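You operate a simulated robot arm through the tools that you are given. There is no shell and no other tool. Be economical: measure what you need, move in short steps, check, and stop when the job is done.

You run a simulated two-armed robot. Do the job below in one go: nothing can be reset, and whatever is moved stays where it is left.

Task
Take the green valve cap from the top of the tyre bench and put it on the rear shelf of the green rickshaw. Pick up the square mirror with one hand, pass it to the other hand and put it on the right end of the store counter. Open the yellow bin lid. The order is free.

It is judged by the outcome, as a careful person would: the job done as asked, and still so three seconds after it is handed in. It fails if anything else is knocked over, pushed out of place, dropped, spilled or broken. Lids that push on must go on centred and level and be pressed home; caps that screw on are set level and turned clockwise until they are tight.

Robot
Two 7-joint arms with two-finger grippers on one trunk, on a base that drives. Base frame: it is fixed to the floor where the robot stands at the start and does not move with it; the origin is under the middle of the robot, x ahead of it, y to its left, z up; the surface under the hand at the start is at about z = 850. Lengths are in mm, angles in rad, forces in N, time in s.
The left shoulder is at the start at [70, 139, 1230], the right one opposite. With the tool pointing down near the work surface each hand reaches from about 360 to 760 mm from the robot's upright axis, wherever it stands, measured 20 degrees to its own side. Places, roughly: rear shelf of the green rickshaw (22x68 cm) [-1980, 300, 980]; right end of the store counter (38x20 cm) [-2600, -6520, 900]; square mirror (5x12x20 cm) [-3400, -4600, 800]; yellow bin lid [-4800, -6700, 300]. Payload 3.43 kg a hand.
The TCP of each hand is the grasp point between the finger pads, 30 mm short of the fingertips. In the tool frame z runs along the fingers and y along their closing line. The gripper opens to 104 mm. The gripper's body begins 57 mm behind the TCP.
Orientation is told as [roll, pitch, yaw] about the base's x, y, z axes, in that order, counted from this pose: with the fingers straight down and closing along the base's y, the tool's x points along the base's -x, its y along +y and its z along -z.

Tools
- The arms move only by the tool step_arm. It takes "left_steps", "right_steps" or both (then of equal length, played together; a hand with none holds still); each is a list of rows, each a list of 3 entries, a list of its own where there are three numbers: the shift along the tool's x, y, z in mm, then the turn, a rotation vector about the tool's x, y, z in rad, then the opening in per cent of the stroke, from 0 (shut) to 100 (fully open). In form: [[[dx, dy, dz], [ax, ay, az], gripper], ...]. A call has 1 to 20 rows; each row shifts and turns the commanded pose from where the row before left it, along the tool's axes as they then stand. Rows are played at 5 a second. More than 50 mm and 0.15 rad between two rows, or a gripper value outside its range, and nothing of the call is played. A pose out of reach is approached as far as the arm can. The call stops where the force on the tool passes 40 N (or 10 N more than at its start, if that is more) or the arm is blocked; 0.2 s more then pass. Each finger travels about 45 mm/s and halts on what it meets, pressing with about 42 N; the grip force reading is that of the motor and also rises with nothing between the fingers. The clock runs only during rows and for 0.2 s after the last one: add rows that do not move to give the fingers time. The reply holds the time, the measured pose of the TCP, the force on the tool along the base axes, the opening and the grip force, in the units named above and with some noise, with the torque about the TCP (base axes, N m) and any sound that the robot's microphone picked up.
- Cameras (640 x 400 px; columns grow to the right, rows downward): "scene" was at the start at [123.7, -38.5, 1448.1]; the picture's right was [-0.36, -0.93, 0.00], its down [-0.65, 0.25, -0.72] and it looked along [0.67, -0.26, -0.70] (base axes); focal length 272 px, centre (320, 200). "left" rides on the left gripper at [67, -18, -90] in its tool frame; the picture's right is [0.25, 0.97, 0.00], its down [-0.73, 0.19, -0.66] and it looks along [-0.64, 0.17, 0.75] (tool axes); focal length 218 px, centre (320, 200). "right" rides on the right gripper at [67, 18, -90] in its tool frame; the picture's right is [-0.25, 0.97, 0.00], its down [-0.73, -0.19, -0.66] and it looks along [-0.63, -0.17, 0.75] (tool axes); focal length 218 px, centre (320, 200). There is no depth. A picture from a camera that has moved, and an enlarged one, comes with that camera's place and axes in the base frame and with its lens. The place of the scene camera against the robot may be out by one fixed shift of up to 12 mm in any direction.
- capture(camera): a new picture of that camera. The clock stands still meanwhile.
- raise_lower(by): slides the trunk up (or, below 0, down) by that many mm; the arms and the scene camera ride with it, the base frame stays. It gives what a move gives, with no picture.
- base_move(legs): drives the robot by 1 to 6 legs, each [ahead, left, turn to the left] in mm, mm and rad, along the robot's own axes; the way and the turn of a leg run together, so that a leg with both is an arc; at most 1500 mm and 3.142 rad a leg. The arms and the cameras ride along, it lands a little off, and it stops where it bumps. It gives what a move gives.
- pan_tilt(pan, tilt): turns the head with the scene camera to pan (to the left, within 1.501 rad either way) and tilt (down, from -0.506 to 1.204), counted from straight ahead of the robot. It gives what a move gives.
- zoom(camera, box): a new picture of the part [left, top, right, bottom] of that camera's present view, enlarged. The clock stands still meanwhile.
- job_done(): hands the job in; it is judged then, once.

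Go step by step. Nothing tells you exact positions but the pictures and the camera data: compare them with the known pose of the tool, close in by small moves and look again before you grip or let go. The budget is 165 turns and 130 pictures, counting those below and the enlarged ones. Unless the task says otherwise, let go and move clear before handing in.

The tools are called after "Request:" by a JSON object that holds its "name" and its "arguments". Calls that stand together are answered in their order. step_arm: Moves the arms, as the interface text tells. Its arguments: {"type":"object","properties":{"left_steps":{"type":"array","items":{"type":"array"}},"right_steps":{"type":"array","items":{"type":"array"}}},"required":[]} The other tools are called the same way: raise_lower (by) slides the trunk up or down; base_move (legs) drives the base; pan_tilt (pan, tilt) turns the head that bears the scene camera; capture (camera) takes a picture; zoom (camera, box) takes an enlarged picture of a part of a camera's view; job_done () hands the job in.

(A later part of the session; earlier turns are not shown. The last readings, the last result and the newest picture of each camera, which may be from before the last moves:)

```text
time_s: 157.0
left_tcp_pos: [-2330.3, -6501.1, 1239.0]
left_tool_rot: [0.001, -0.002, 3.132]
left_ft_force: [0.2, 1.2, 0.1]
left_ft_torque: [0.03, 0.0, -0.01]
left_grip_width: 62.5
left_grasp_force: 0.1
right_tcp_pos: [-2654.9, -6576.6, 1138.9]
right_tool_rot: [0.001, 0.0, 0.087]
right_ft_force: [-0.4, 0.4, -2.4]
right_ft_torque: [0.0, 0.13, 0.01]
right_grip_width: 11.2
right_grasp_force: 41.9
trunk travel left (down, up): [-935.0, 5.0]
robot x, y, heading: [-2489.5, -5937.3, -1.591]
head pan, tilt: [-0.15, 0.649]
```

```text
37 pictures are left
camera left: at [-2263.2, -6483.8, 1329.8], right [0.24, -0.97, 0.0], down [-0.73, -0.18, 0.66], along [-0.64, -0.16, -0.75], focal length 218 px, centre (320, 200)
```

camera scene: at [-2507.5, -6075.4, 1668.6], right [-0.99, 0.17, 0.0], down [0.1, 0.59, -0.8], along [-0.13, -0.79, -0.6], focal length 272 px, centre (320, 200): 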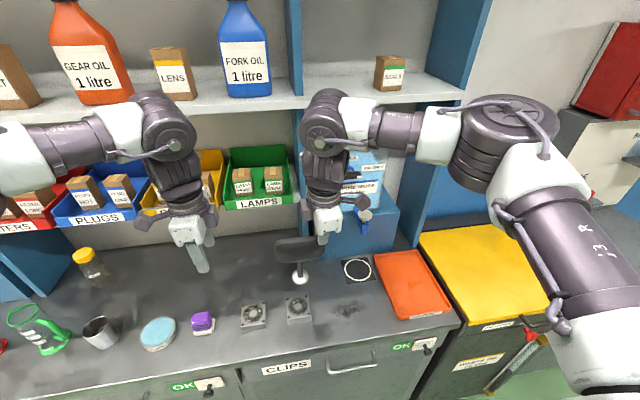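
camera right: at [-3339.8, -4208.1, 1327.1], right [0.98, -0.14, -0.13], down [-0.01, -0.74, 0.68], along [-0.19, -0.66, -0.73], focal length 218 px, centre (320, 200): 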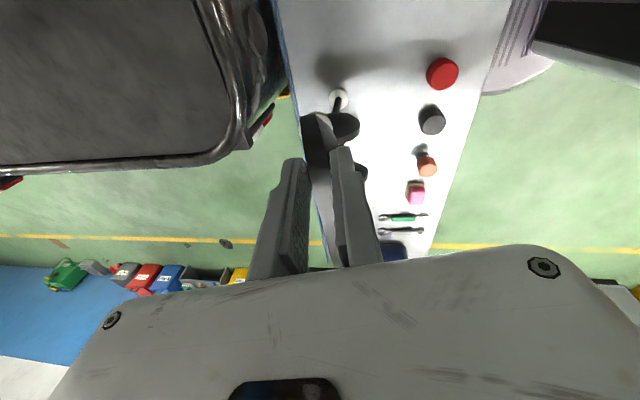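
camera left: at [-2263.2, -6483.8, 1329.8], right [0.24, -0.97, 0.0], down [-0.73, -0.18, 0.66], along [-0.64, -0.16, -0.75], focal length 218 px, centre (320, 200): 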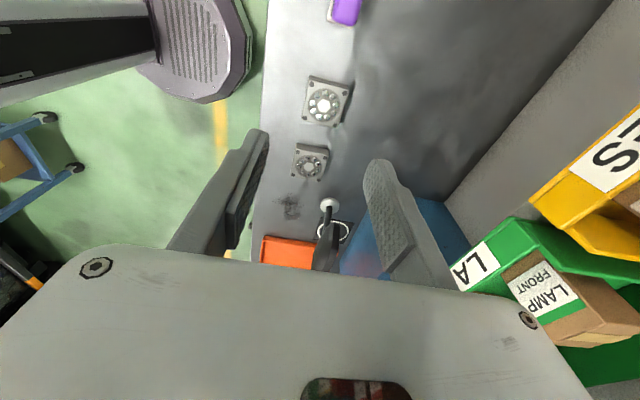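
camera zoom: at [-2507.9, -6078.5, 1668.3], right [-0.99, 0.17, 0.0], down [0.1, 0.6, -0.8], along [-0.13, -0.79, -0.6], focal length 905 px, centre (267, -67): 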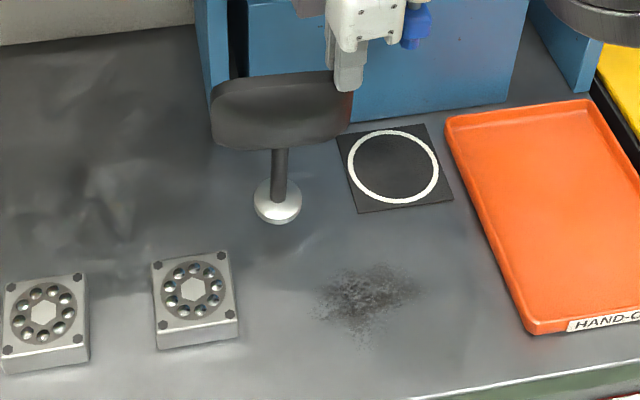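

The mirror hangs plumb over the clear spot. A small trim, then down in steps.

Request:
{"name": "step_arm", "arguments": {"right_steps": [[[4, 10, 15], [0, 0, 0], 0], [[0, 0, 20], [0, 0, 0], 0], [[0, 0, 15], [0, 0, 0], 0], [[0, 0, 0], [0, 0, 0], 0]]}}

Request:
{"name": "zoom", "arguments": {"camera": "scene", "box": [268, 230, 364, 290]}}

Request:
{"name": "zoom", "arguments": {"camera": "left", "box": [272, 170, 384, 240]}}

```text
time_s: 158.0
left_tcp_pos: [-2330.8, -6499.7, 1240.3]
left_tool_rot: [0.002, 0.0, 3.131]
left_ft_force: [-0.7, 0.2, 0.6]
left_ft_torque: [-0.02, -0.04, -0.01]
left_grip_width: 62.4
left_grasp_force: 0.2
right_tcp_pos: [-2661.6, -6566.0, 1089.8]
right_tool_rot: [0.0, 0.0, 0.088]
right_ft_force: [-0.4, -0.1, -1.0]
right_ft_torque: [-0.01, -0.01, -0.01]
right_grip_width: 0.0
right_grasp_force: 35.1
trunk travel left (down, up): [-935.0, 5.0]
robot x, y, heading: [-2491.2, -5935.5, -1.588]
head pan, tilt: [-0.15, 0.649]
```

```text
6.67 times, centred on (316, 260) of scene
camera zoom: at [-2509.0, -6078.2, 1668.3], right [-0.99, 0.17, 0.0], down [0.1, 0.6, -0.8], along [-0.13, -0.79, -0.6], focal length 1810 px, centre (347, -200)
```

zoom: 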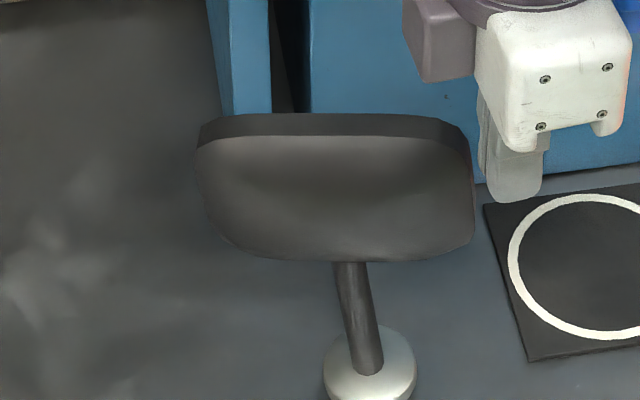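

```text
5.71 times, centred on (328, 205) of left
camera zoom: at [-2264.1, -6483.6, 1330.0], right [0.24, -0.97, 0.0], down [-0.73, -0.18, 0.66], along [-0.64, -0.16, -0.75], focal length 1247 px, centre (274, 171)
```

zoom: 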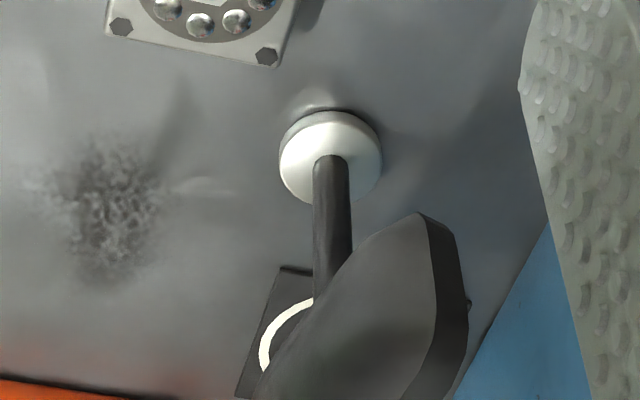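

The plate slipped out of the right fingers at its rounded end, and its foot appears to be on the counter with the mirror slightly tilted. I'll hold still for a moment to see whether it settles upright.

Request:
{"name": "step_arm", "arguments": {"right_steps": [[[0, 0, 0], [0, 0, 0], 0]]}}

Request:
{"name": "zoom", "arguments": {"camera": "scene", "box": [252, 220, 380, 300]}}

```text
time_s: 158.4
left_tcp_pos: [-2330.5, -6500.7, 1238.8]
left_tool_rot: [0.002, -0.002, 3.131]
left_ft_force: [-0.3, -0.5, -0.1]
left_ft_torque: [0.03, -0.01, 0.01]
left_grip_width: 62.3
left_grasp_force: 0.1
right_tcp_pos: [-2659.2, -6566.8, 1089.1]
right_tool_rot: [0.002, 0.0, 0.089]
right_ft_force: [0.6, 0.4, 1.5]
right_ft_torque: [0.0, -0.01, 0.02]
right_grip_width: 0.0
right_grasp_force: 35.0
trunk travel left (down, up): [-935.0, 5.0]
robot x, y, heading: [-2489.5, -5933.5, -1.594]
head pan, tilt: [-0.15, 0.649]
```

```text
5.00 times, centred on (316, 260) of scene
camera zoom: at [-2507.8, -6078.9, 1668.2], right [-0.99, 0.17, 0.0], down [0.1, 0.6, -0.8], along [-0.13, -0.78, -0.6], focal length 1358 px, centre (340, -100)
```

zoom: 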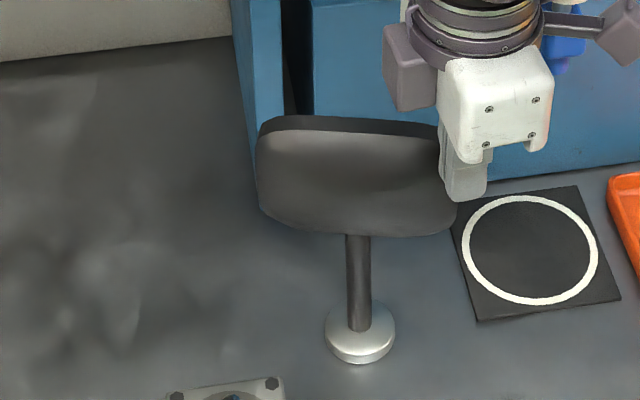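

It is rocking back toward upright. One more short wait.

Request:
{"name": "step_arm", "arguments": {"right_steps": [[[0, 0, 0], [0, 0, 0], 0], [[0, 0, 0], [0, 0, 0], 0]]}}

Request:
{"name": "zoom", "arguments": {"camera": "scene", "box": [252, 220, 412, 320]}}

Request:
{"name": "capture", "arguments": {"camera": "left"}}

```text
time_s: 159.0
left_tcp_pos: [-2331.9, -6502.0, 1239.8]
left_tool_rot: [0.002, -0.003, 3.13]
left_ft_force: [-0.7, 0.6, 0.3]
left_ft_torque: [-0.01, 0.02, 0.0]
left_grip_width: 62.4
left_grasp_force: 0.1
right_tcp_pos: [-2658.9, -6566.6, 1089.8]
right_tool_rot: [0.002, 0.002, 0.089]
right_ft_force: [0.3, -0.7, 0.7]
right_ft_torque: [0.01, 0.02, -0.01]
right_grip_width: 0.0
right_grasp_force: 35.0
trunk travel left (down, up): [-935.0, 5.0]
robot x, y, heading: [-2490.4, -5938.5, -1.588]
head pan, tilt: [-0.15, 0.649]
```

```text
4.00 times, centred on (332, 270) of scene
camera zoom: at [-2508.2, -6078.8, 1668.2], right [-0.99, 0.17, 0.0], down [0.1, 0.6, -0.8], along [-0.13, -0.78, -0.6], focal length 1086 px, centre (272, -80)
```

zoom: 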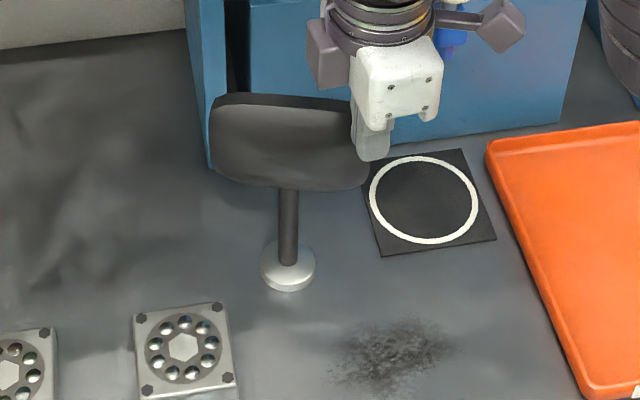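

```text
32 pictures are left
camera left: at [-2263.4, -6484.0, 1329.7], right [0.24, -0.97, 0.0], down [-0.73, -0.18, 0.66], along [-0.64, -0.16, -0.75], focal length 218 px, centre (320, 200)
```

left: 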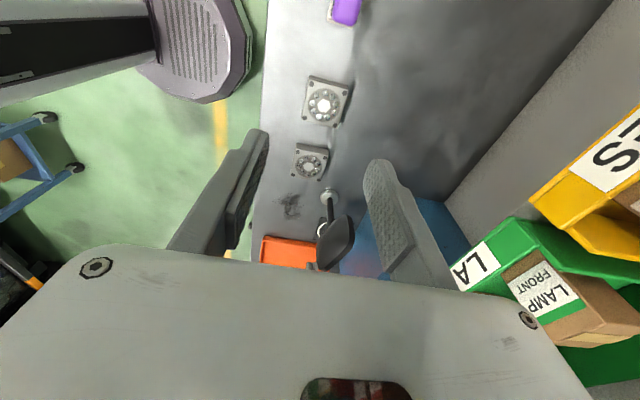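

The mirror stands upright near [-2608, -6600], close to the back of the asked zone. I'll lift the hand clear, regrip the plate with more overlap, and bring it a bit forward.

Request:
{"name": "step_arm", "arguments": {"right_steps": [[[0, 0, -30], [0, 0, 0], 0], [[0, 0, -40], [0, 0, 0], 0], [[0, 0, -20], [0, 0, 0], 30], [[-12, -30, 0], [0, 0, 0], 60], [[0, 0, 0], [0, 0, 0], 60], [[0, 0, 0], [0, 0, 0], 60]]}}

Request:
{"name": "capture", "arguments": {"camera": "right"}}

Request:
{"name": "zoom", "arguments": {"camera": "scene", "box": [252, 220, 412, 320]}}

```text
time_s: 160.4
left_tcp_pos: [-2333.4, -6500.0, 1240.9]
left_tool_rot: [0.004, 0.002, 3.131]
left_ft_force: [-0.1, -0.1, 0.3]
left_ft_torque: [0.0, -0.04, 0.02]
left_grip_width: 62.4
left_grasp_force: 0.0
right_tcp_pos: [-2649.0, -6592.8, 1178.2]
right_tool_rot: [-0.002, -0.001, 0.089]
right_ft_force: [-0.7, -0.4, 0.5]
right_ft_torque: [0.03, -0.03, -0.01]
right_grip_width: 62.4
right_grasp_force: 0.0
trunk travel left (down, up): [-935.0, 5.0]
robot x, y, heading: [-2488.7, -5937.4, -1.588]
head pan, tilt: [-0.15, 0.649]
```

```text
31 pictures are left
camera right: at [-2715.6, -6582.1, 1268.6], right [0.17, 0.99, 0.0], down [0.74, -0.13, 0.66], along [0.65, -0.11, -0.75], focal length 218 px, centre (320, 200)
```

right: 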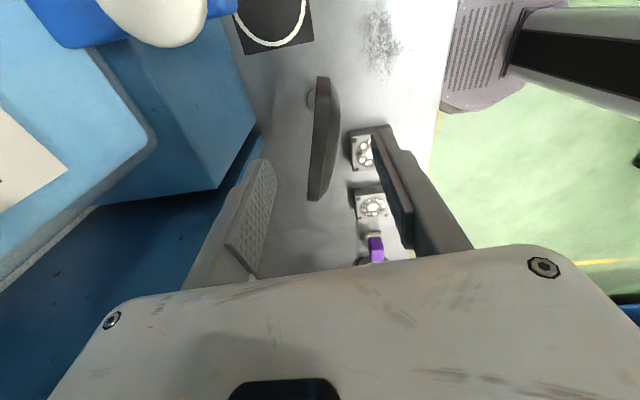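

```text
4.00 times, centred on (332, 270) of scene
camera zoom: at [-2512.2, -6077.0, 1668.4], right [-0.99, 0.17, 0.0], down [0.1, 0.6, -0.8], along [-0.13, -0.79, -0.6], focal length 1086 px, centre (272, -80)
```

zoom: 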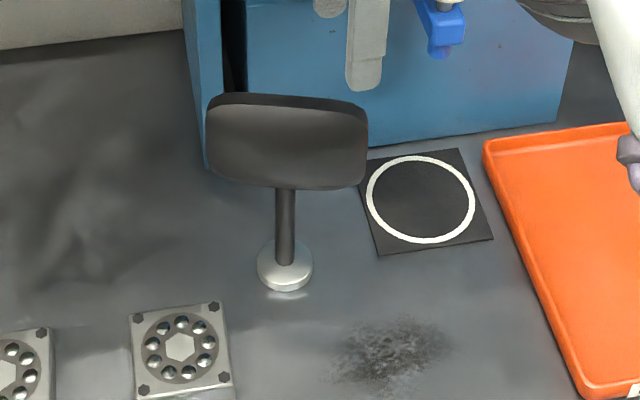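

The plate now points at about −0.24 rad from x. I'll turn the gripper to match, centre 25 mm from its middle, and lower over it.

Request:
{"name": "step_arm", "arguments": {"right_steps": [[[0, 0, 0], [0, 0, 0.109], 60], [[0, 0, 0], [0, 0, 0.109], 60], [[0, 0, 0], [0, 0, 0.108], 60], [[-8, 0, 0], [0, 0, 0], 60], [[0, 0, 35], [0, 0, 0], 55], [[0, 0, 0], [0, 0, 0], 55]]}}

Request:
{"name": "capture", "arguments": {"camera": "right"}}

```text
time_s: 161.8
left_tcp_pos: [-2331.9, -6501.4, 1239.6]
left_tool_rot: [0.001, 0.0, 3.132]
left_ft_force: [-0.5, 0.1, 0.5]
left_ft_torque: [0.01, -0.03, 0.01]
left_grip_width: 62.3
left_grasp_force: 0.0
right_tcp_pos: [-2639.4, -6593.1, 1144.4]
right_tool_rot: [0.003, -0.001, -0.238]
right_ft_force: [0.3, -0.9, -0.8]
right_ft_torque: [0.03, -0.02, 0.0]
right_grip_width: 57.1
right_grasp_force: 0.1
trunk travel left (down, up): [-935.0, 5.0]
robot x, y, heading: [-2491.3, -5934.0, -1.591]
head pan, tilt: [-0.15, 0.649]
```

```text
29 pictures are left
camera right: at [-2700.0, -6562.9, 1235.8], right [0.47, 0.88, 0.0], down [0.66, -0.36, 0.66], along [0.58, -0.31, -0.75], focal length 218 px, centre (320, 200)
```

right: 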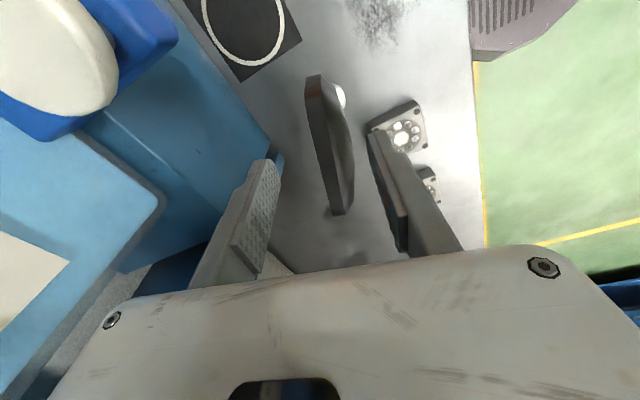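

Request:
{"name": "step_arm", "arguments": {"right_steps": [[[0, 0, 20], [0, 0, 0.05], 55], [[0, 0, 20], [0, 0, 0], 55], [[0, 0, 20], [0, 0, 0], 50], [[0, 0, 15], [0, 0, 0], 50], [[0, 0, 0], [0, 0, 0], 50]]}}

Request:
{"name": "capture", "arguments": {"camera": "right"}}

```text
time_s: 163.0
left_tcp_pos: [-2330.5, -6501.5, 1239.2]
left_tool_rot: [0.002, 0.0, 3.131]
left_ft_force: [-0.1, 0.3, 0.4]
left_ft_torque: [0.0, 0.01, 0.0]
left_grip_width: 62.3
left_grasp_force: 0.0
right_tcp_pos: [-2638.8, -6594.7, 1067.0]
right_tool_rot: [0.004, 0.003, -0.286]
right_ft_force: [-0.5, 0.0, 0.5]
right_ft_torque: [-0.05, 0.02, -0.04]
right_grip_width: 51.7
right_grasp_force: 0.1
trunk travel left (down, up): [-935.0, 5.0]
robot x, y, heading: [-2485.8, -5931.2, -1.588]
head pan, tilt: [-0.15, 0.649]
```

```text
28 pictures are left
camera right: at [-2697.0, -6560.5, 1159.0], right [0.52, 0.86, 0.0], down [0.65, -0.39, 0.66], along [0.56, -0.34, -0.75], focal length 218 px, centre (320, 200)
```

right: 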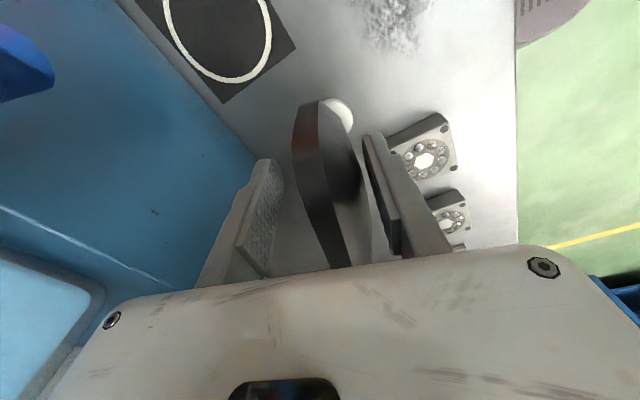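

Request:
{"name": "step_arm", "arguments": {"right_steps": [[[0, 0, 0], [0, 0, 0], 40], [[0, 0, 0], [0, 0, 0], 32], [[0, 0, 0], [0, 0, 0], 26], [[0, 0, 0], [0, 0, 0], 20], [[0, 0, 0], [0, 0, 0], 14], [[0, 0, 0], [0, 0, 0], 7], [[0, 0, 0], [0, 0, 0], 0], [[0, 0, -4], [0, 0, 0], 0], [[0, 0, -6], [0, 0, 0], 0], [[0, 0, 0], [0, 0, 0], 0]]}}

Request:
{"name": "zoom", "arguments": {"camera": "scene", "box": [252, 220, 412, 320]}}

```text
time_s: 165.2
left_tcp_pos: [-2330.1, -6501.5, 1239.5]
left_tool_rot: [0.001, -0.001, 3.129]
left_ft_force: [-0.3, -0.7, 0.7]
left_ft_torque: [0.01, 0.02, -0.01]
left_grip_width: 62.4
left_grasp_force: 0.1
right_tcp_pos: [-2638.8, -6595.2, 1077.7]
right_tool_rot: [0.001, 0.001, -0.286]
right_ft_force: [0.0, 0.8, -3.5]
right_ft_torque: [0.05, 0.1, 0.0]
right_grip_width: 27.3
right_grasp_force: 41.9
trunk travel left (down, up): [-935.0, 5.0]
robot x, y, heading: [-2490.9, -5932.8, -1.588]
head pan, tilt: [-0.15, 0.649]
```

```text
4.00 times, centred on (332, 270) of scene
camera zoom: at [-2508.4, -6079.2, 1668.2], right [-0.99, 0.17, 0.0], down [0.1, 0.6, -0.8], along [-0.13, -0.78, -0.61], focal length 1086 px, centre (272, -80)
```

zoom: 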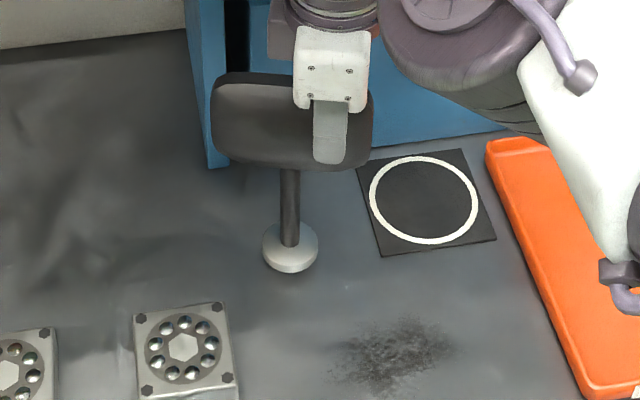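

The mirror is held again and just off the counter. I'll carry it 45 mm toward me and set it down.

Request:
{"name": "step_arm", "arguments": {"right_steps": [[[0, 12, 0], [0, 0, 0], 0], [[0, 12, 0], [0, 0, 0], 0], [[0, 12, 0], [0, 0, 0], 0], [[1, 11, 0], [0, 0, 0], 0], [[0, 0, 4], [0, 0, 0], 0], [[0, 0, 3], [0, 0, 0], 0], [[0, 0, 0], [0, 0, 0], 0]]}}

Request:
{"name": "zoom", "arguments": {"camera": "scene", "box": [252, 240, 412, 340]}}

```text
time_s: 166.8
left_tcp_pos: [-2332.2, -6502.3, 1239.9]
left_tool_rot: [0.001, 0.0, 3.13]
left_ft_force: [-0.7, 0.2, 0.7]
left_ft_torque: [0.0, -0.03, 0.0]
left_grip_width: 62.6
left_grasp_force: 0.0
right_tcp_pos: [-2626.6, -6549.7, 1073.1]
right_tool_rot: [0.002, 0.003, -0.286]
right_ft_force: [-0.6, -0.5, -2.4]
right_ft_torque: [-0.01, 0.05, 0.0]
right_grip_width: 27.5
right_grasp_force: 42.0
trunk travel left (down, up): [-935.0, 5.0]
robot x, y, heading: [-2486.9, -5933.2, -1.591]
head pan, tilt: [-0.15, 0.649]
```

```text
4.00 times, centred on (332, 290) of scene
camera zoom: at [-2508.6, -6078.9, 1668.2], right [-0.99, 0.17, 0.0], down [0.1, 0.6, -0.8], along [-0.13, -0.78, -0.6], focal length 1086 px, centre (272, -160)
```

zoom: 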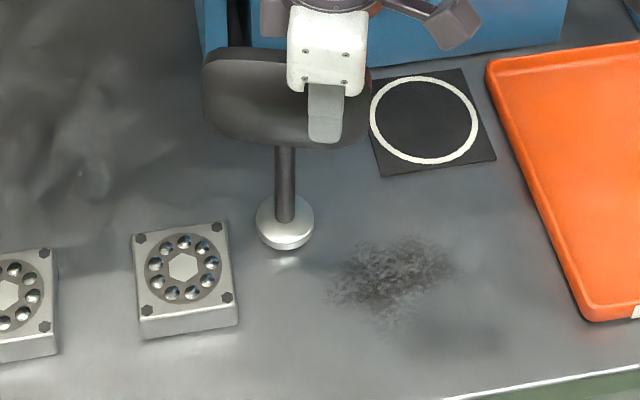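

Request:
{"name": "step_arm", "arguments": {"right_steps": [[[0, 0, 2], [0, 0, 0], 0], [[0, 0, 2], [0, 0, 0], 0], [[0, 0, 2], [0, 0, 0], 0], [[0, 0, 0], [0, 0, 0], 0]]}}

```text
time_s: 167.8
left_tcp_pos: [-2330.6, -6500.3, 1239.6]
left_tool_rot: [0.005, 0.001, 3.132]
left_ft_force: [-1.0, 0.1, -0.5]
left_ft_torque: [-0.01, 0.01, -0.01]
left_grip_width: 62.4
left_grasp_force: 0.2
right_tcp_pos: [-2625.5, -6549.5, 1068.1]
right_tool_rot: [-0.002, 0.001, -0.288]
right_ft_force: [-1.6, -0.3, 7.1]
right_ft_torque: [-0.08, -0.11, 0.01]
right_grip_width: 27.3
right_grasp_force: 42.0
trunk travel left (down, up): [-935.0, 5.0]
robot x, y, heading: [-2489.9, -5934.8, -1.595]
head pan, tilt: [-0.15, 0.649]
```

The foot is on the counter. I'm opening slowly and rising clear.

Request:
{"name": "step_arm", "arguments": {"right_steps": [[[0, 0, -0.7], [0, 0, 0], 20], [[0, 0, 0], [0, 0, 0], 28], [[0, 0, 0], [0, 0, 0], 31], [[0, 0, 0], [0, 0, 0], 35], [[0, 0, 0], [0, 0, 0], 42], [[0, 0, 0], [0, 0, 0], 55], [[0, 0, 0], [0, 0, 0], 60]]}}

Request:
{"name": "zoom", "arguments": {"camera": "scene", "box": [252, 240, 412, 340]}}

Request:
{"name": "capture", "arguments": {"camera": "right"}}

```text
time_s: 169.4
left_tcp_pos: [-2330.6, -6501.0, 1239.4]
left_tool_rot: [0.001, -0.003, 3.132]
left_ft_force: [-0.4, 0.7, 0.4]
left_ft_torque: [0.01, -0.02, -0.02]
left_grip_width: 62.5
left_grasp_force: 0.1
right_tcp_pos: [-2624.6, -6550.9, 1067.5]
right_tool_rot: [-0.001, 0.002, -0.287]
right_ft_force: [0.8, 0.5, 0.1]
right_ft_torque: [-0.02, -0.02, -0.04]
right_grip_width: 62.7
right_grasp_force: 0.1
trunk travel left (down, up): [-935.0, 5.0]
robot x, y, heading: [-2488.1, -5929.8, -1.588]
head pan, tilt: [-0.15, 0.649]
```

```text
4.00 times, centred on (332, 290) of scene
camera zoom: at [-2508.4, -6078.5, 1668.2], right [-0.99, 0.17, 0.0], down [0.1, 0.6, -0.8], along [-0.13, -0.79, -0.6], focal length 1086 px, centre (272, -160)
```

zoom: 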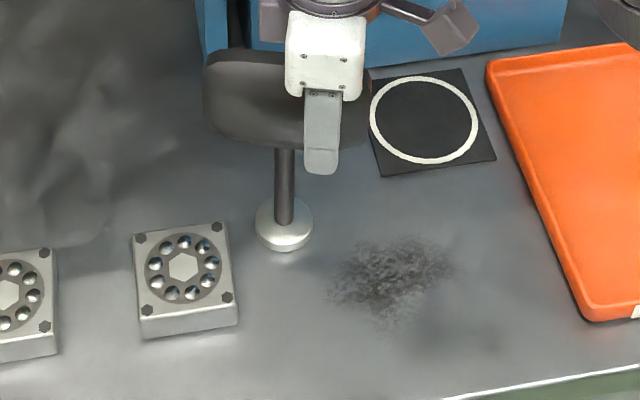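

```text
24 pictures are left
camera right: at [-2683.4, -6515.8, 1158.4], right [0.52, 0.86, 0.0], down [0.65, -0.39, 0.66], along [0.56, -0.34, -0.75], focal length 218 px, centre (320, 200)
```

right: 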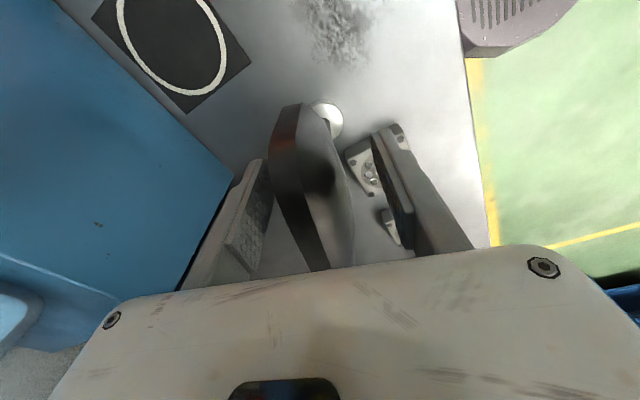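

The mirror stands upright. I'll open wider, nudge the hand away from the plate, then rise straight up.

Request:
{"name": "step_arm", "arguments": {"right_steps": [[[0, -3, 0], [0, 0, 0], 75], [[0, -3, 0], [0, 0, 0], 90], [[0, 0, 0], [0, 0, 0], 95], [[0, 0, -20], [0, 0, 0], 95], [[0, 0, -40], [0, 0, 0], 95], [[0, 0, -40], [0, 0, 0], 95], [[0, 0, -40], [0, 0, 0], 95], [[0, 0, -30], [0, 0, 0], 95], [[0, 0, 0], [0, 0, 0], 95]]}}

Request:
{"name": "zoom", "arguments": {"camera": "scene", "box": [240, 210, 432, 330]}}

```text
time_s: 171.4
left_tcp_pos: [-2331.7, -6501.5, 1239.9]
left_tool_rot: [0.002, -0.002, 3.132]
left_ft_force: [-0.6, 0.2, -0.2]
left_ft_torque: [0.0, 0.0, -0.02]
left_grip_width: 62.5
left_grasp_force: 0.0
right_tcp_pos: [-2626.2, -6555.6, 1239.5]
right_tool_rot: [0.003, 0.002, -0.288]
right_ft_force: [0.1, -0.5, -0.8]
right_ft_torque: [-0.02, 0.03, 0.0]
right_grip_width: 99.0
right_grasp_force: 0.0
trunk travel left (down, up): [-935.0, 5.0]
robot x, y, heading: [-2491.8, -5936.4, -1.586]
head pan, tilt: [-0.15, 0.649]
```

```text
3.33 times, centred on (336, 270) of scene
camera zoom: at [-2508.4, -6079.0, 1668.2], right [-0.99, 0.17, 0.0], down [0.1, 0.6, -0.8], along [-0.13, -0.78, -0.6], focal length 905 px, centre (267, -33)
```

zoom: 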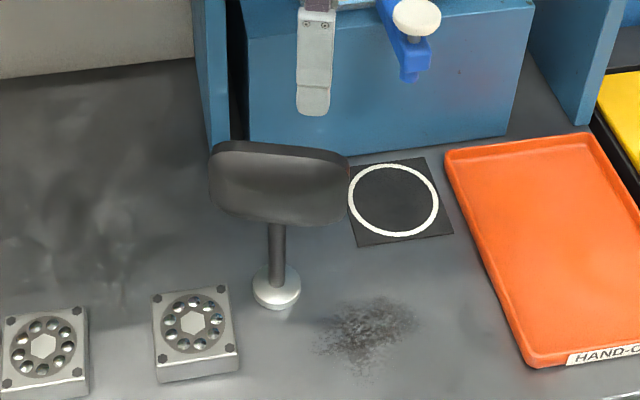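

The mirror now stands at about [-2600, -6567] on the counter. Next is the yellow bin: I'll back out, strafe right along the aisle, and look.

Request:
{"name": "base_move", "arguments": {"legs": [[-330, 0, 0], [0, -1000, 0.015], [0, -900, 0]]}}

Request:
{"name": "pan_tilt", "arguments": {"pan": -0.35, "tilt": 0.75}}

Request:
{"name": "capture", "arguments": {"camera": "scene"}}

```text
time_s: 182.8
left_tcp_pos: [-4244.1, -6149.2, 1239.3]
left_tool_rot: [0.002, -0.001, -3.124]
left_ft_force: [0.2, 0.5, -0.2]
left_ft_torque: [0.03, 0.02, 0.0]
left_grip_width: 62.5
left_grasp_force: 0.1
right_tcp_pos: [-4539.5, -6210.3, 1239.5]
right_tool_rot: [0.0, 0.003, -0.26]
right_ft_force: [0.4, 0.0, 0.1]
right_ft_torque: [0.02, 0.02, -0.02]
right_grip_width: 98.8
right_grasp_force: 0.1
trunk travel left (down, up): [-935.0, 5.0]
robot x, y, heading: [-4421.7, -5589.7, -1.566]
head pan, tilt: [-0.15, 0.649]
```

```text
time_s: 183.6
left_tcp_pos: [-4243.8, -6148.7, 1239.2]
left_tool_rot: [0.001, -0.001, -3.124]
left_ft_force: [-0.6, 0.4, -0.1]
left_ft_torque: [-0.01, 0.0, -0.01]
left_grip_width: 62.5
left_grasp_force: 0.0
right_tcp_pos: [-4540.2, -6210.7, 1239.6]
right_tool_rot: [-0.001, 0.002, -0.26]
right_ft_force: [0.0, 0.5, -0.1]
right_ft_torque: [0.01, 0.01, 0.02]
right_grip_width: 98.8
right_grasp_force: 0.1
trunk travel left (down, up): [-935.0, 5.0]
robot x, y, heading: [-4415.0, -5587.2, -1.565]
head pan, tilt: [-0.351, 0.75]
```

```text
22 pictures are left
camera scene: at [-4450.1, -5723.5, 1659.7], right [-0.94, 0.34, 0.0], down [0.23, 0.64, -0.73], along [-0.25, -0.69, -0.68], focal length 272 px, centre (320, 200)
```

scene: 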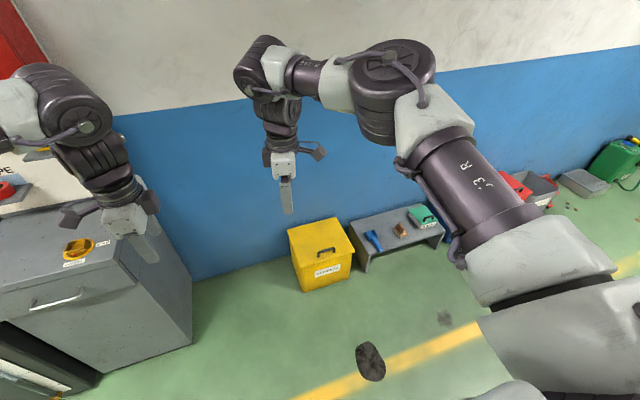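

Request:
{"name": "zoom", "arguments": {"camera": "scene", "box": [264, 205, 392, 300]}}

```text
4.21 times, centred on (328, 252) of scene
camera zoom: at [-4450.1, -5723.5, 1659.7], right [-0.94, 0.34, 0.0], down [0.23, 0.64, -0.73], along [-0.25, -0.69, -0.68], focal length 1143 px, centre (286, -21)
```

zoom: 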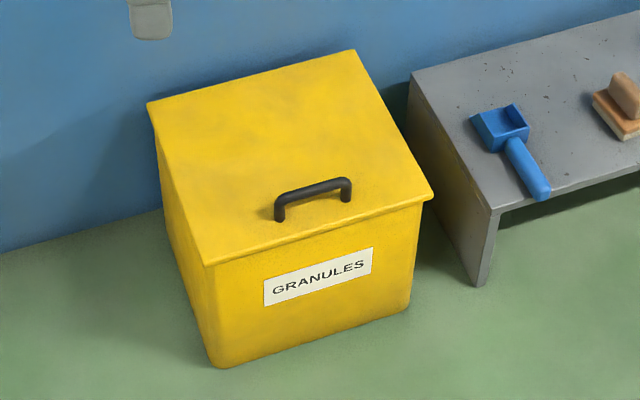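

The bin has a flat yellow lid with a U-handle near its front at about [-4822, -6640, 335]; the hinge should be at the wall side. There is a dark thing on the floor near my path, so I'll check it.

Request:
{"name": "zoom", "arguments": {"camera": "scene", "box": [320, 290, 480, 390]}}

```text
4.00 times, centred on (400, 340) of scene
camera zoom: at [-4450.1, -5723.5, 1659.7], right [-0.94, 0.34, 0.0], down [0.23, 0.64, -0.73], along [-0.25, -0.69, -0.68], focal length 1086 px, centre (0, -360)
```

zoom: 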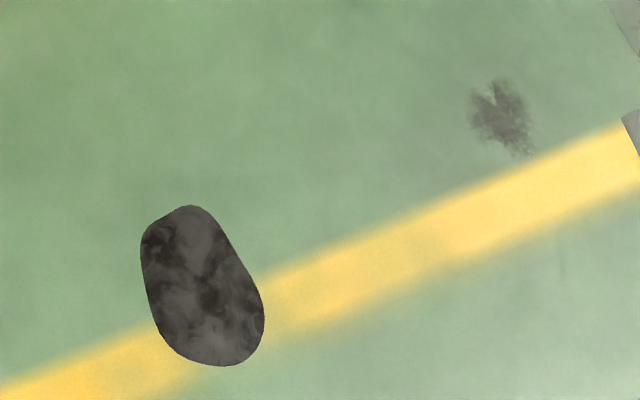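

It's only a flat oil stain. I'll pull the hands back, drive to the bin, and lower the trunk.

Request:
{"name": "step_arm", "arguments": {"left_steps": [[[0, -40, 0], [0, 0, 0], 60], [[0, -40, 0], [0, 0, 0], 60], [[0, -40, 0], [0, 0, 0], 60], [[0, 0, 0], [0, 0, 0], 60]], "right_steps": [[[0, 40, 0], [0, 0, -0.105], 90], [[0, 40, 0], [0, 0, -0.105], 80], [[0, 40, 0], [0, 0, 0], 70], [[0, 0, 0], [0, 0, 0], 70]]}}

Request:
{"name": "base_move", "arguments": {"legs": [[543, -175, 0]]}}

Request:
{"name": "raise_lower", "arguments": {"by": -650}}

Request:
{"name": "capture", "arguments": {"camera": "scene"}}

```text
time_s: 184.6
left_tcp_pos: [-4247.8, -6027.9, 1238.7]
left_tool_rot: [0.002, 0.0, -3.124]
left_ft_force: [0.4, -0.9, 0.6]
left_ft_torque: [0.03, -0.01, 0.05]
left_grip_width: 62.1
left_grasp_force: 0.0
right_tcp_pos: [-4522.4, -6093.7, 1237.9]
right_tool_rot: [0.0, 0.0, -0.051]
right_ft_force: [-0.4, -0.3, -0.2]
right_ft_torque: [0.0, -0.02, 0.04]
right_grip_width: 73.0
right_grasp_force: 0.1
trunk travel left (down, up): [-935.0, 5.0]
robot x, y, heading: [-4421.2, -5586.9, -1.567]
head pan, tilt: [-0.351, 0.75]
```

```text
time_s: 187.7
left_tcp_pos: [-4399.9, -6544.0, 1238.6]
left_tool_rot: [0.003, -0.002, -3.099]
left_ft_force: [-0.1, 0.0, -0.4]
left_ft_torque: [-0.03, 0.01, 0.03]
left_grip_width: 62.3
left_grasp_force: 0.1
right_tcp_pos: [-4672.0, -6615.5, 1239.7]
right_tool_rot: [-0.001, 0.002, -0.024]
right_ft_force: [-0.2, -0.6, 0.4]
right_ft_torque: [-0.04, -0.01, 0.03]
right_grip_width: 72.9
right_grasp_force: 0.1
trunk travel left (down, up): [-935.0, 5.0]
robot x, y, heading: [-4583.2, -6113.3, -1.534]
head pan, tilt: [-0.351, 0.75]
```

```text
refused: -650 is not a number from -400 to 400
```

```text
19 pictures are left
camera scene: at [-4609.9, -6243.9, 1659.9], right [-0.95, 0.31, 0.0], down [0.21, 0.65, -0.73], along [-0.23, -0.7, -0.68], focal length 272 px, centre (320, 200)
```

scene: 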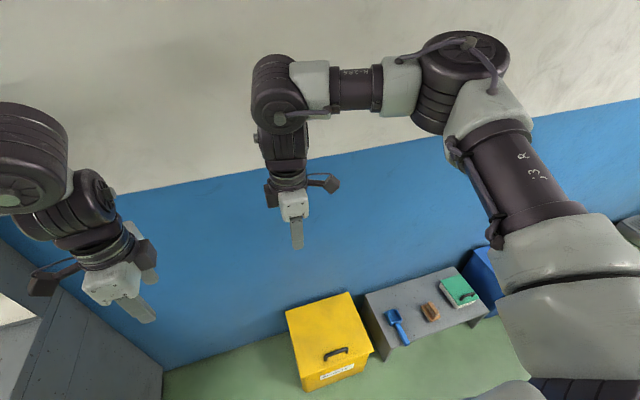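

Request:
{"name": "raise_lower", "arguments": {"by": -400}}

Request:
{"name": "raise_lower", "arguments": {"by": -270}}

Request:
{"name": "step_arm", "arguments": {"right_steps": [[[45, 0, 0], [0, 0, 0], 60], [[45, -3, 20], [0, 0, 0], 60], [[45, -3, 30], [0, 0, 0], 60], [[0, 0, 30], [0, 0, 0.02], 60], [[0, 0, 0], [0, 0, 0], 60]]}}

Request:
{"name": "pan_tilt", "arguments": {"pan": -0.4, "tilt": 0.8}}

Request:
{"name": "capture", "arguments": {"camera": "scene"}}

Request:
{"name": "capture", "arguments": {"camera": "right"}}

```text
time_s: 191.6
left_tcp_pos: [-4400.1, -6545.7, 838.8]
left_tool_rot: [0.002, -0.002, -3.1]
left_ft_force: [-0.1, 0.2, -0.5]
left_ft_torque: [0.02, 0.01, 0.01]
left_grip_width: 62.4
left_grasp_force: 0.0
right_tcp_pos: [-4673.3, -6617.3, 838.1]
right_tool_rot: [0.0, 0.001, -0.024]
right_ft_force: [-0.1, 0.8, 0.3]
right_ft_torque: [0.01, -0.01, 0.01]
right_grip_width: 72.9
right_grasp_force: 0.0
trunk travel left (down, up): [-535.0, 405.0]
robot x, y, heading: [-4583.2, -6106.6, -1.533]
head pan, tilt: [-0.351, 0.75]
```

```text
time_s: 194.3
left_tcp_pos: [-4401.4, -6544.0, 569.0]
left_tool_rot: [0.003, 0.0, -3.1]
left_ft_force: [1.0, 0.3, 0.2]
left_ft_torque: [0.0, 0.0, 0.0]
left_grip_width: 62.7
left_grasp_force: 0.0
right_tcp_pos: [-4672.1, -6617.6, 567.7]
right_tool_rot: [0.0, 0.0, -0.023]
right_ft_force: [0.5, -0.3, 0.1]
right_ft_torque: [-0.01, 0.02, -0.01]
right_grip_width: 72.6
right_grasp_force: 0.2
trunk travel left (down, up): [-265.0, 675.0]
robot x, y, heading: [-4581.1, -6112.6, -1.541]
head pan, tilt: [-0.351, 0.75]
```

```text
refused: row 3 steps farther than a row can; nothing moved
```

```text
time_s: 194.9
left_tcp_pos: [-4402.0, -6544.5, 569.7]
left_tool_rot: [0.002, -0.003, -3.1]
left_ft_force: [-0.3, 0.6, -0.1]
left_ft_torque: [0.02, -0.01, -0.02]
left_grip_width: 62.3
left_grasp_force: 0.1
right_tcp_pos: [-4671.6, -6617.3, 569.4]
right_tool_rot: [0.001, 0.0, -0.025]
right_ft_force: [0.6, 0.5, 0.2]
right_ft_torque: [0.02, -0.01, 0.03]
right_grip_width: 72.8
right_grasp_force: 0.0
trunk travel left (down, up): [-265.0, 675.0]
robot x, y, heading: [-4582.7, -6105.5, -1.539]
head pan, tilt: [-0.4, 0.799]
```

```text
18 pictures are left
camera scene: at [-4613.6, -6242.8, 985.7], right [-0.93, 0.36, 0.0], down [0.26, 0.67, -0.7], along [-0.25, -0.65, -0.72], focal length 272 px, centre (320, 200)
```

scene: 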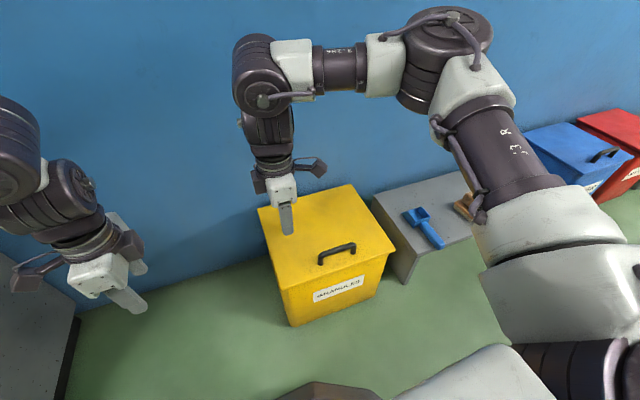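

```text
17 pictures are left
camera right: at [-4737.9, -6600.0, 658.9], right [0.28, 0.96, 0.0], down [0.73, -0.21, 0.66], along [0.63, -0.18, -0.75], focal length 218 px, centre (320, 200)
```

right: 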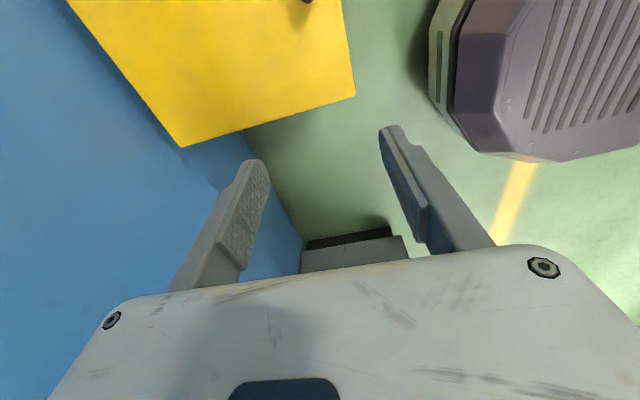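

Moving the right hand over the handle, with the fingers straddling its bar.

Request:
{"name": "step_arm", "arguments": {"right_steps": [[[33, 0, 27], [0, 0, 0.02], 60], [[33, 0, 27], [0, 0, 0.02], 60], [[33, 0, 27], [0, 0, 0], 60], [[33, 0, 27], [0, 0, 0], 60], [[0, 0, 0], [0, 0, 0], 60]]}}

Request:
{"name": "capture", "arguments": {"camera": "right"}}

Request:
{"name": "zoom", "arguments": {"camera": "scene", "box": [250, 170, 410, 270]}}

```text
time_s: 196.1
left_tcp_pos: [-4401.1, -6544.7, 569.9]
left_tool_rot: [0.002, 0.001, -3.101]
left_ft_force: [0.8, 0.6, -0.5]
left_ft_torque: [0.01, -0.01, 0.0]
left_grip_width: 62.6
left_grasp_force: 0.0
right_tcp_pos: [-4805.7, -6610.6, 459.1]
right_tool_rot: [0.001, 0.0, -0.065]
right_ft_force: [0.1, -0.2, -0.4]
right_ft_torque: [0.01, 0.0, -0.01]
right_grip_width: 62.3
right_grasp_force: 0.1
trunk travel left (down, up): [-265.0, 675.0]
robot x, y, heading: [-4581.1, -6109.6, -1.535]
head pan, tilt: [-0.4, 0.799]
```

```text
16 pictures are left
camera right: at [-4869.0, -6590.3, 549.1], right [0.31, 0.95, 0.0], down [0.72, -0.24, 0.66], along [0.62, -0.21, -0.75], focal length 218 px, centre (320, 200)
```

right: 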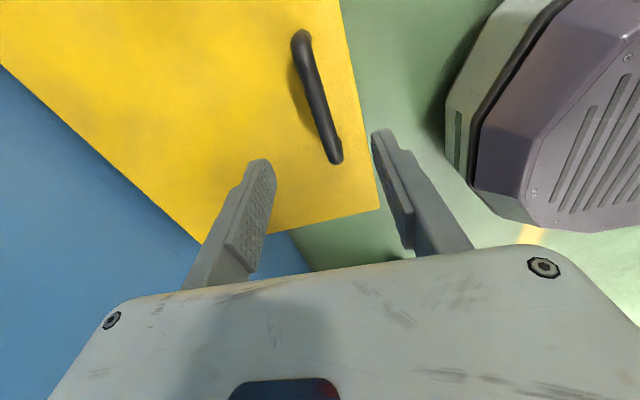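

```text
4.00 times, centred on (330, 220) of scene
camera zoom: at [-4613.6, -6242.8, 985.7], right [-0.93, 0.36, 0.0], down [0.26, 0.67, -0.7], along [-0.25, -0.65, -0.72], focal length 1086 px, centre (280, 120)
```

zoom: 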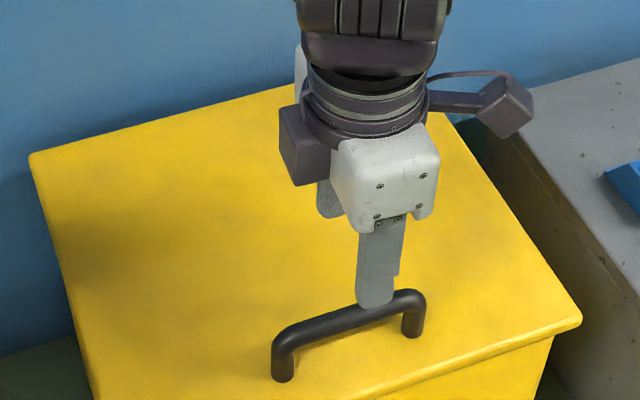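

The bar is centred under the hand. I'm descending over it and closing.

Request:
{"name": "step_arm", "arguments": {"right_steps": [[[0, 0, 35], [0, 0, 0], 60], [[0, 0, 35], [0, 0, 0], 60], [[0, 0, 25], [0, 0, 0], 50], [[0, 0, 12], [0, 0, 0], 50], [[0, 0, 8], [0, 0, 0], 50], [[0, 0, 0], [0, 0, 0], 50]]}}

Request:
{"name": "capture", "arguments": {"camera": "right"}}

```text
time_s: 197.5
left_tcp_pos: [-4400.3, -6545.1, 568.8]
left_tool_rot: [0.003, -0.001, -3.101]
left_ft_force: [0.0, 0.1, -0.3]
left_ft_torque: [-0.03, 0.02, 0.02]
left_grip_width: 62.5
left_grasp_force: 0.0
right_tcp_pos: [-4803.0, -6614.5, 345.6]
right_tool_rot: [0.0, 0.003, -0.065]
right_ft_force: [-3.0, -1.3, 6.8]
right_ft_torque: [-0.02, -0.03, 0.07]
right_grip_width: 50.9
right_grasp_force: 0.1
trunk travel left (down, up): [-265.0, 675.0]
robot x, y, heading: [-4583.6, -6108.0, -1.536]
head pan, tilt: [-0.4, 0.799]
```

```text
14 pictures are left
camera right: at [-4868.2, -6593.7, 436.6], right [0.32, 0.95, 0.0], down [0.72, -0.24, 0.66], along [0.62, -0.21, -0.75], focal length 218 px, centre (320, 200)
```

right: 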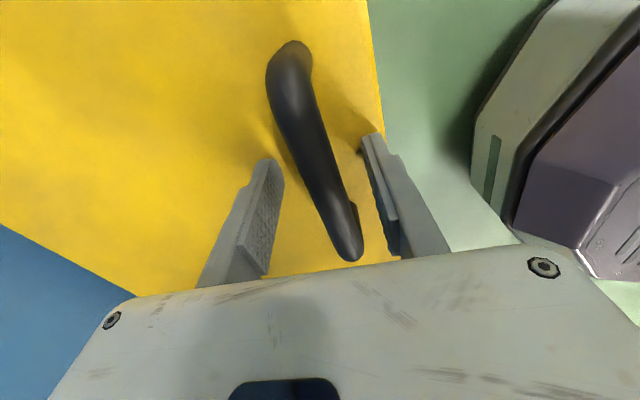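

The fingertips just touch the lid on either side of the bar. I'll rise 3 mm and close on the handle.

Request:
{"name": "step_arm", "arguments": {"right_steps": [[[0, 0, -4], [0, 0, 0], 50], [[0, 0, 0], [0, 0, 0], 38], [[0, 0, 0], [0, 0, 0], 28], [[0, 0, 0], [0, 0, 0], 18], [[0, 0, 0], [0, 0, 0], 8], [[0, 0, 0], [0, 0, 0], 0], [[0, 0, 0], [0, 0, 0], 0]]}}

```text
time_s: 199.1
left_tcp_pos: [-4399.8, -6543.7, 570.5]
left_tool_rot: [0.003, -0.002, -3.101]
left_ft_force: [0.2, 0.4, 0.4]
left_ft_torque: [0.03, 0.01, 0.0]
left_grip_width: 62.6
left_grasp_force: 0.1
right_tcp_pos: [-4804.2, -6608.2, 348.7]
right_tool_rot: [0.006, 0.001, -0.06]
right_ft_force: [5.8, 36.6, 3.5]
right_ft_torque: [-0.28, 0.11, 0.97]
right_grip_width: 16.7
right_grasp_force: 44.6
trunk travel left (down, up): [-265.0, 675.0]
robot x, y, heading: [-4586.3, -6106.3, -1.538]
head pan, tilt: [-0.4, 0.799]
```

Gripped. I'll ease the sideways load first.

Request:
{"name": "step_arm", "arguments": {"right_steps": [[[0, 3, 0], [0, 0, 0], 0], [[0, 2, 0], [0, 0, 0], 0], [[0, 0, 0], [0, 0, 0], 0]]}}

```text
time_s: 199.9
left_tcp_pos: [-4400.9, -6546.3, 569.1]
left_tool_rot: [0.002, -0.001, -3.097]
left_ft_force: [0.4, -0.1, 0.4]
left_ft_torque: [-0.01, -0.03, 0.04]
left_grip_width: 62.6
left_grasp_force: 0.1
right_tcp_pos: [-4804.3, -6609.6, 349.9]
right_tool_rot: [-0.005, 0.0, -0.067]
right_ft_force: [-2.1, -1.0, 0.8]
right_ft_torque: [-0.2, 0.45, 1.01]
right_grip_width: 16.4
right_grasp_force: 44.9
trunk travel left (down, up): [-265.0, 675.0]
robot x, y, heading: [-4585.1, -6107.4, -1.533]
head pan, tilt: [-0.4, 0.799]
```

The bar is held and the load is relaxed. I'll lift the lid along the first part of its arc about the wall-side hinge.

Request:
{"name": "step_arm", "arguments": {"right_steps": [[[0, -3, -17], [-0.015, 0, 0], 0], [[0, -4, -18], [-0.015, 0, 0], 0], [[0, -5, -17], [-0.015, 0, 0], 0], [[0, -5, -17], [-0.015, 0, 0], 0], [[0, -7, -16.5], [-0.015, 0, 0], 0], [[0, -7, -16.5], [-0.015, 0, 0], 0], [[0, -8, -16], [-0.015, 0, 0], 0], [[0, -8.5, -16], [-0.015, 0, 0], 0], [[0, 0, 0], [0, 0, 0], 0]]}}

Request:
{"name": "capture", "arguments": {"camera": "scene"}}

```text
time_s: 200.8
left_tcp_pos: [-4399.4, -6547.2, 568.2]
left_tool_rot: [-0.001, 0.001, -3.097]
left_ft_force: [0.4, -0.3, 0.8]
left_ft_torque: [0.0, 0.0, 0.0]
left_grip_width: 62.6
left_grasp_force: 0.0
right_tcp_pos: [-4803.8, -6626.9, 402.7]
right_tool_rot: [0.035, -0.004, -0.063]
right_ft_force: [-3.5, -16.1, -7.4]
right_ft_torque: [0.01, 0.0, 0.94]
right_grip_width: 16.6
right_grasp_force: 45.2
trunk travel left (down, up): [-265.0, 675.0]
robot x, y, heading: [-4581.3, -6107.5, -1.536]
head pan, tilt: [-0.4, 0.799]
stopped in row 4 (right hand): the force on the tool passed its limit at 44 N (the readings are from after the stop); the commanded pose is now the measured one
```

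```text
13 pictures are left
camera scene: at [-4613.9, -6245.1, 985.5], right [-0.93, 0.36, 0.0], down [0.26, 0.67, -0.7], along [-0.25, -0.65, -0.72], focal length 272 px, centre (320, 200)
```

scene: 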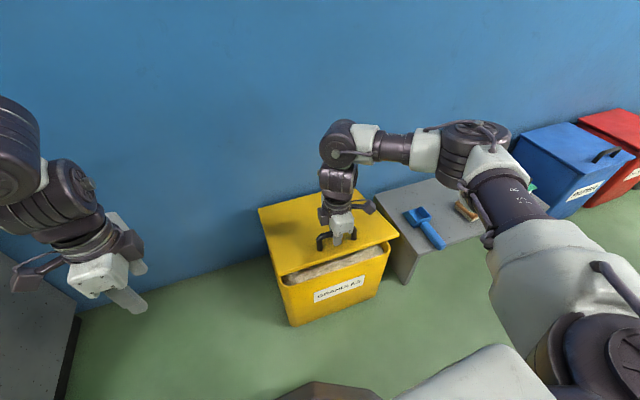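

The lid is opening; the arc pulls a bit more toward the wall than I assumed. Continuing with a corrected arc.

Request:
{"name": "step_arm", "arguments": {"right_steps": [[[0, -7.5, -15.8], [-0.02, 0, 0], 0], [[0, -8.2, -15.5], [-0.02, 0, 0], 0], [[0, -8.8, -15.2], [-0.02, 0, 0], 0], [[0, -9.4, -14.8], [-0.02, 0, 0], 0], [[0, 0, 0], [0, 0, 0], 0]]}}

```text
time_s: 202.0
left_tcp_pos: [-4399.0, -6546.1, 568.0]
left_tool_rot: [-0.001, -0.004, -3.095]
left_ft_force: [0.1, 0.7, 0.3]
left_ft_torque: [0.01, -0.03, -0.02]
left_grip_width: 62.2
left_grasp_force: 0.0
right_tcp_pos: [-4804.0, -6664.9, 464.1]
right_tool_rot: [0.121, -0.006, -0.06]
right_ft_force: [12.3, -11.0, -12.1]
right_ft_torque: [0.17, -0.06, 1.01]
right_grip_width: 16.2
right_grasp_force: 44.9
trunk travel left (down, up): [-265.0, 675.0]
robot x, y, heading: [-4584.5, -6114.1, -1.539]
head pan, tilt: [-0.4, 0.799]
```

The fitted hinge is at about [y −6876, z 291]. Continuing along that arc and tilting the wrist partly with the lid.

Request:
{"name": "step_arm", "arguments": {"right_steps": [[[0, -10.8, -15.7], [-0.045, 0, 0], 0], [[0, -11.2, -15.4], [-0.045, 0, 0], 0], [[0, -11.6, -15.1], [-0.045, 0, 0], 0], [[0, -11.9, -14.9], [-0.045, 0, 0], 0], [[0, -12.4, -14.6], [-0.045, 0, 0], 0], [[0, -12.7, -14.3], [-0.045, 0, 0], 0], [[0, 0, 0], [0, 0, 0], 0]]}}

Request:
{"name": "capture", "arguments": {"camera": "scene"}}

```text
time_s: 203.2
left_tcp_pos: [-4401.4, -6548.2, 568.3]
left_tool_rot: [-0.001, 0.0, -3.098]
left_ft_force: [-0.4, 0.3, 0.1]
left_ft_torque: [0.02, -0.01, 0.03]
left_grip_width: 62.3
left_grasp_force: 0.1
right_tcp_pos: [-4805.9, -6710.7, 510.4]
right_tool_rot: [0.303, -0.009, -0.053]
right_ft_force: [-1.7, -12.0, -19.8]
right_ft_torque: [0.09, -0.37, 1.03]
right_grip_width: 16.3
right_grasp_force: 44.7
right hand out of reach, approached as far as the arm can: row 4, 5
trunk travel left (down, up): [-265.0, 675.0]
robot x, y, heading: [-4585.1, -6110.2, -1.535]
head pan, tilt: [-0.4, 0.799]
stopped in row 5 (right hand): the force on the tool passed its limit at 41 N (the readings are from after the stop); the commanded pose is now the measured one
```

```text
12 pictures are left
camera scene: at [-4614.7, -6247.2, 985.1], right [-0.93, 0.36, 0.0], down [0.26, 0.67, -0.69], along [-0.25, -0.65, -0.72], focal length 272 px, centre (320, 200)
```

scene: 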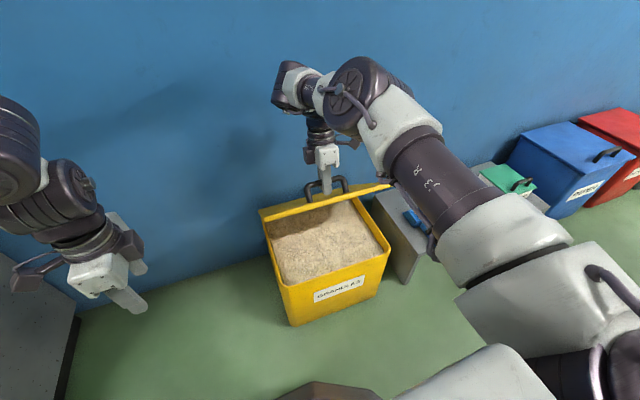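

The right arm is at its reach limit with the lid about 41° open. While it holds, I'll turn the left hand to point forward so it can push the lid up from inside.

Request:
{"name": "step_arm", "arguments": {"left_steps": [[[0, 45, 0], [0, 0, 0], 40], [[0, 45, 0], [0, 0, 0], 20], [[0, 40, 0], [0, 0, 0], 0], [[0, 0, 0], [-0.14, 0, 0], 0], [[0, 0, 0], [-0.14, 0, 0], 0], [[0, 0, 0], [-0.14, 0, 0], 0], [[0, 0, 0], [-0.14, 0, 0], 0], [[0, 0, 0], [-0.14, 0, 0], 0], [[0, 0, 0], [-0.14, 0, 0], 0], [[0, 0, 0], [-0.14, 0, 0], 0], [[0, 0, 0], [-0.14, 0, 0], 0], [[0, 0, 0], [-0.14, 0, 0], 0], [[0, 0, 0], [-0.14, 0, 0], 0], [[0, 0, 0], [-0.14, 0, 0], 0], [[0, 0, 0], [0, 0, 0], 0]]}}

```text
time_s: 206.4
left_tcp_pos: [-4395.2, -6676.2, 567.1]
left_tool_rot: [1.537, -0.001, -3.099]
left_ft_force: [-0.1, -0.2, -0.9]
left_ft_torque: [0.0, -0.01, -0.01]
left_grip_width: 0.4
left_grasp_force: 35.0
right_tcp_pos: [-4806.5, -6711.3, 511.7]
right_tool_rot: [0.301, -0.011, -0.058]
right_ft_force: [3.1, -18.2, -24.8]
right_ft_torque: [0.1, -0.98, 0.67]
right_grip_width: 16.3
right_grasp_force: 44.9
trunk travel left (down, up): [-265.0, 675.0]
robot x, y, heading: [-4581.3, -6109.7, -1.536]
head pan, tilt: [-0.4, 0.799]
```

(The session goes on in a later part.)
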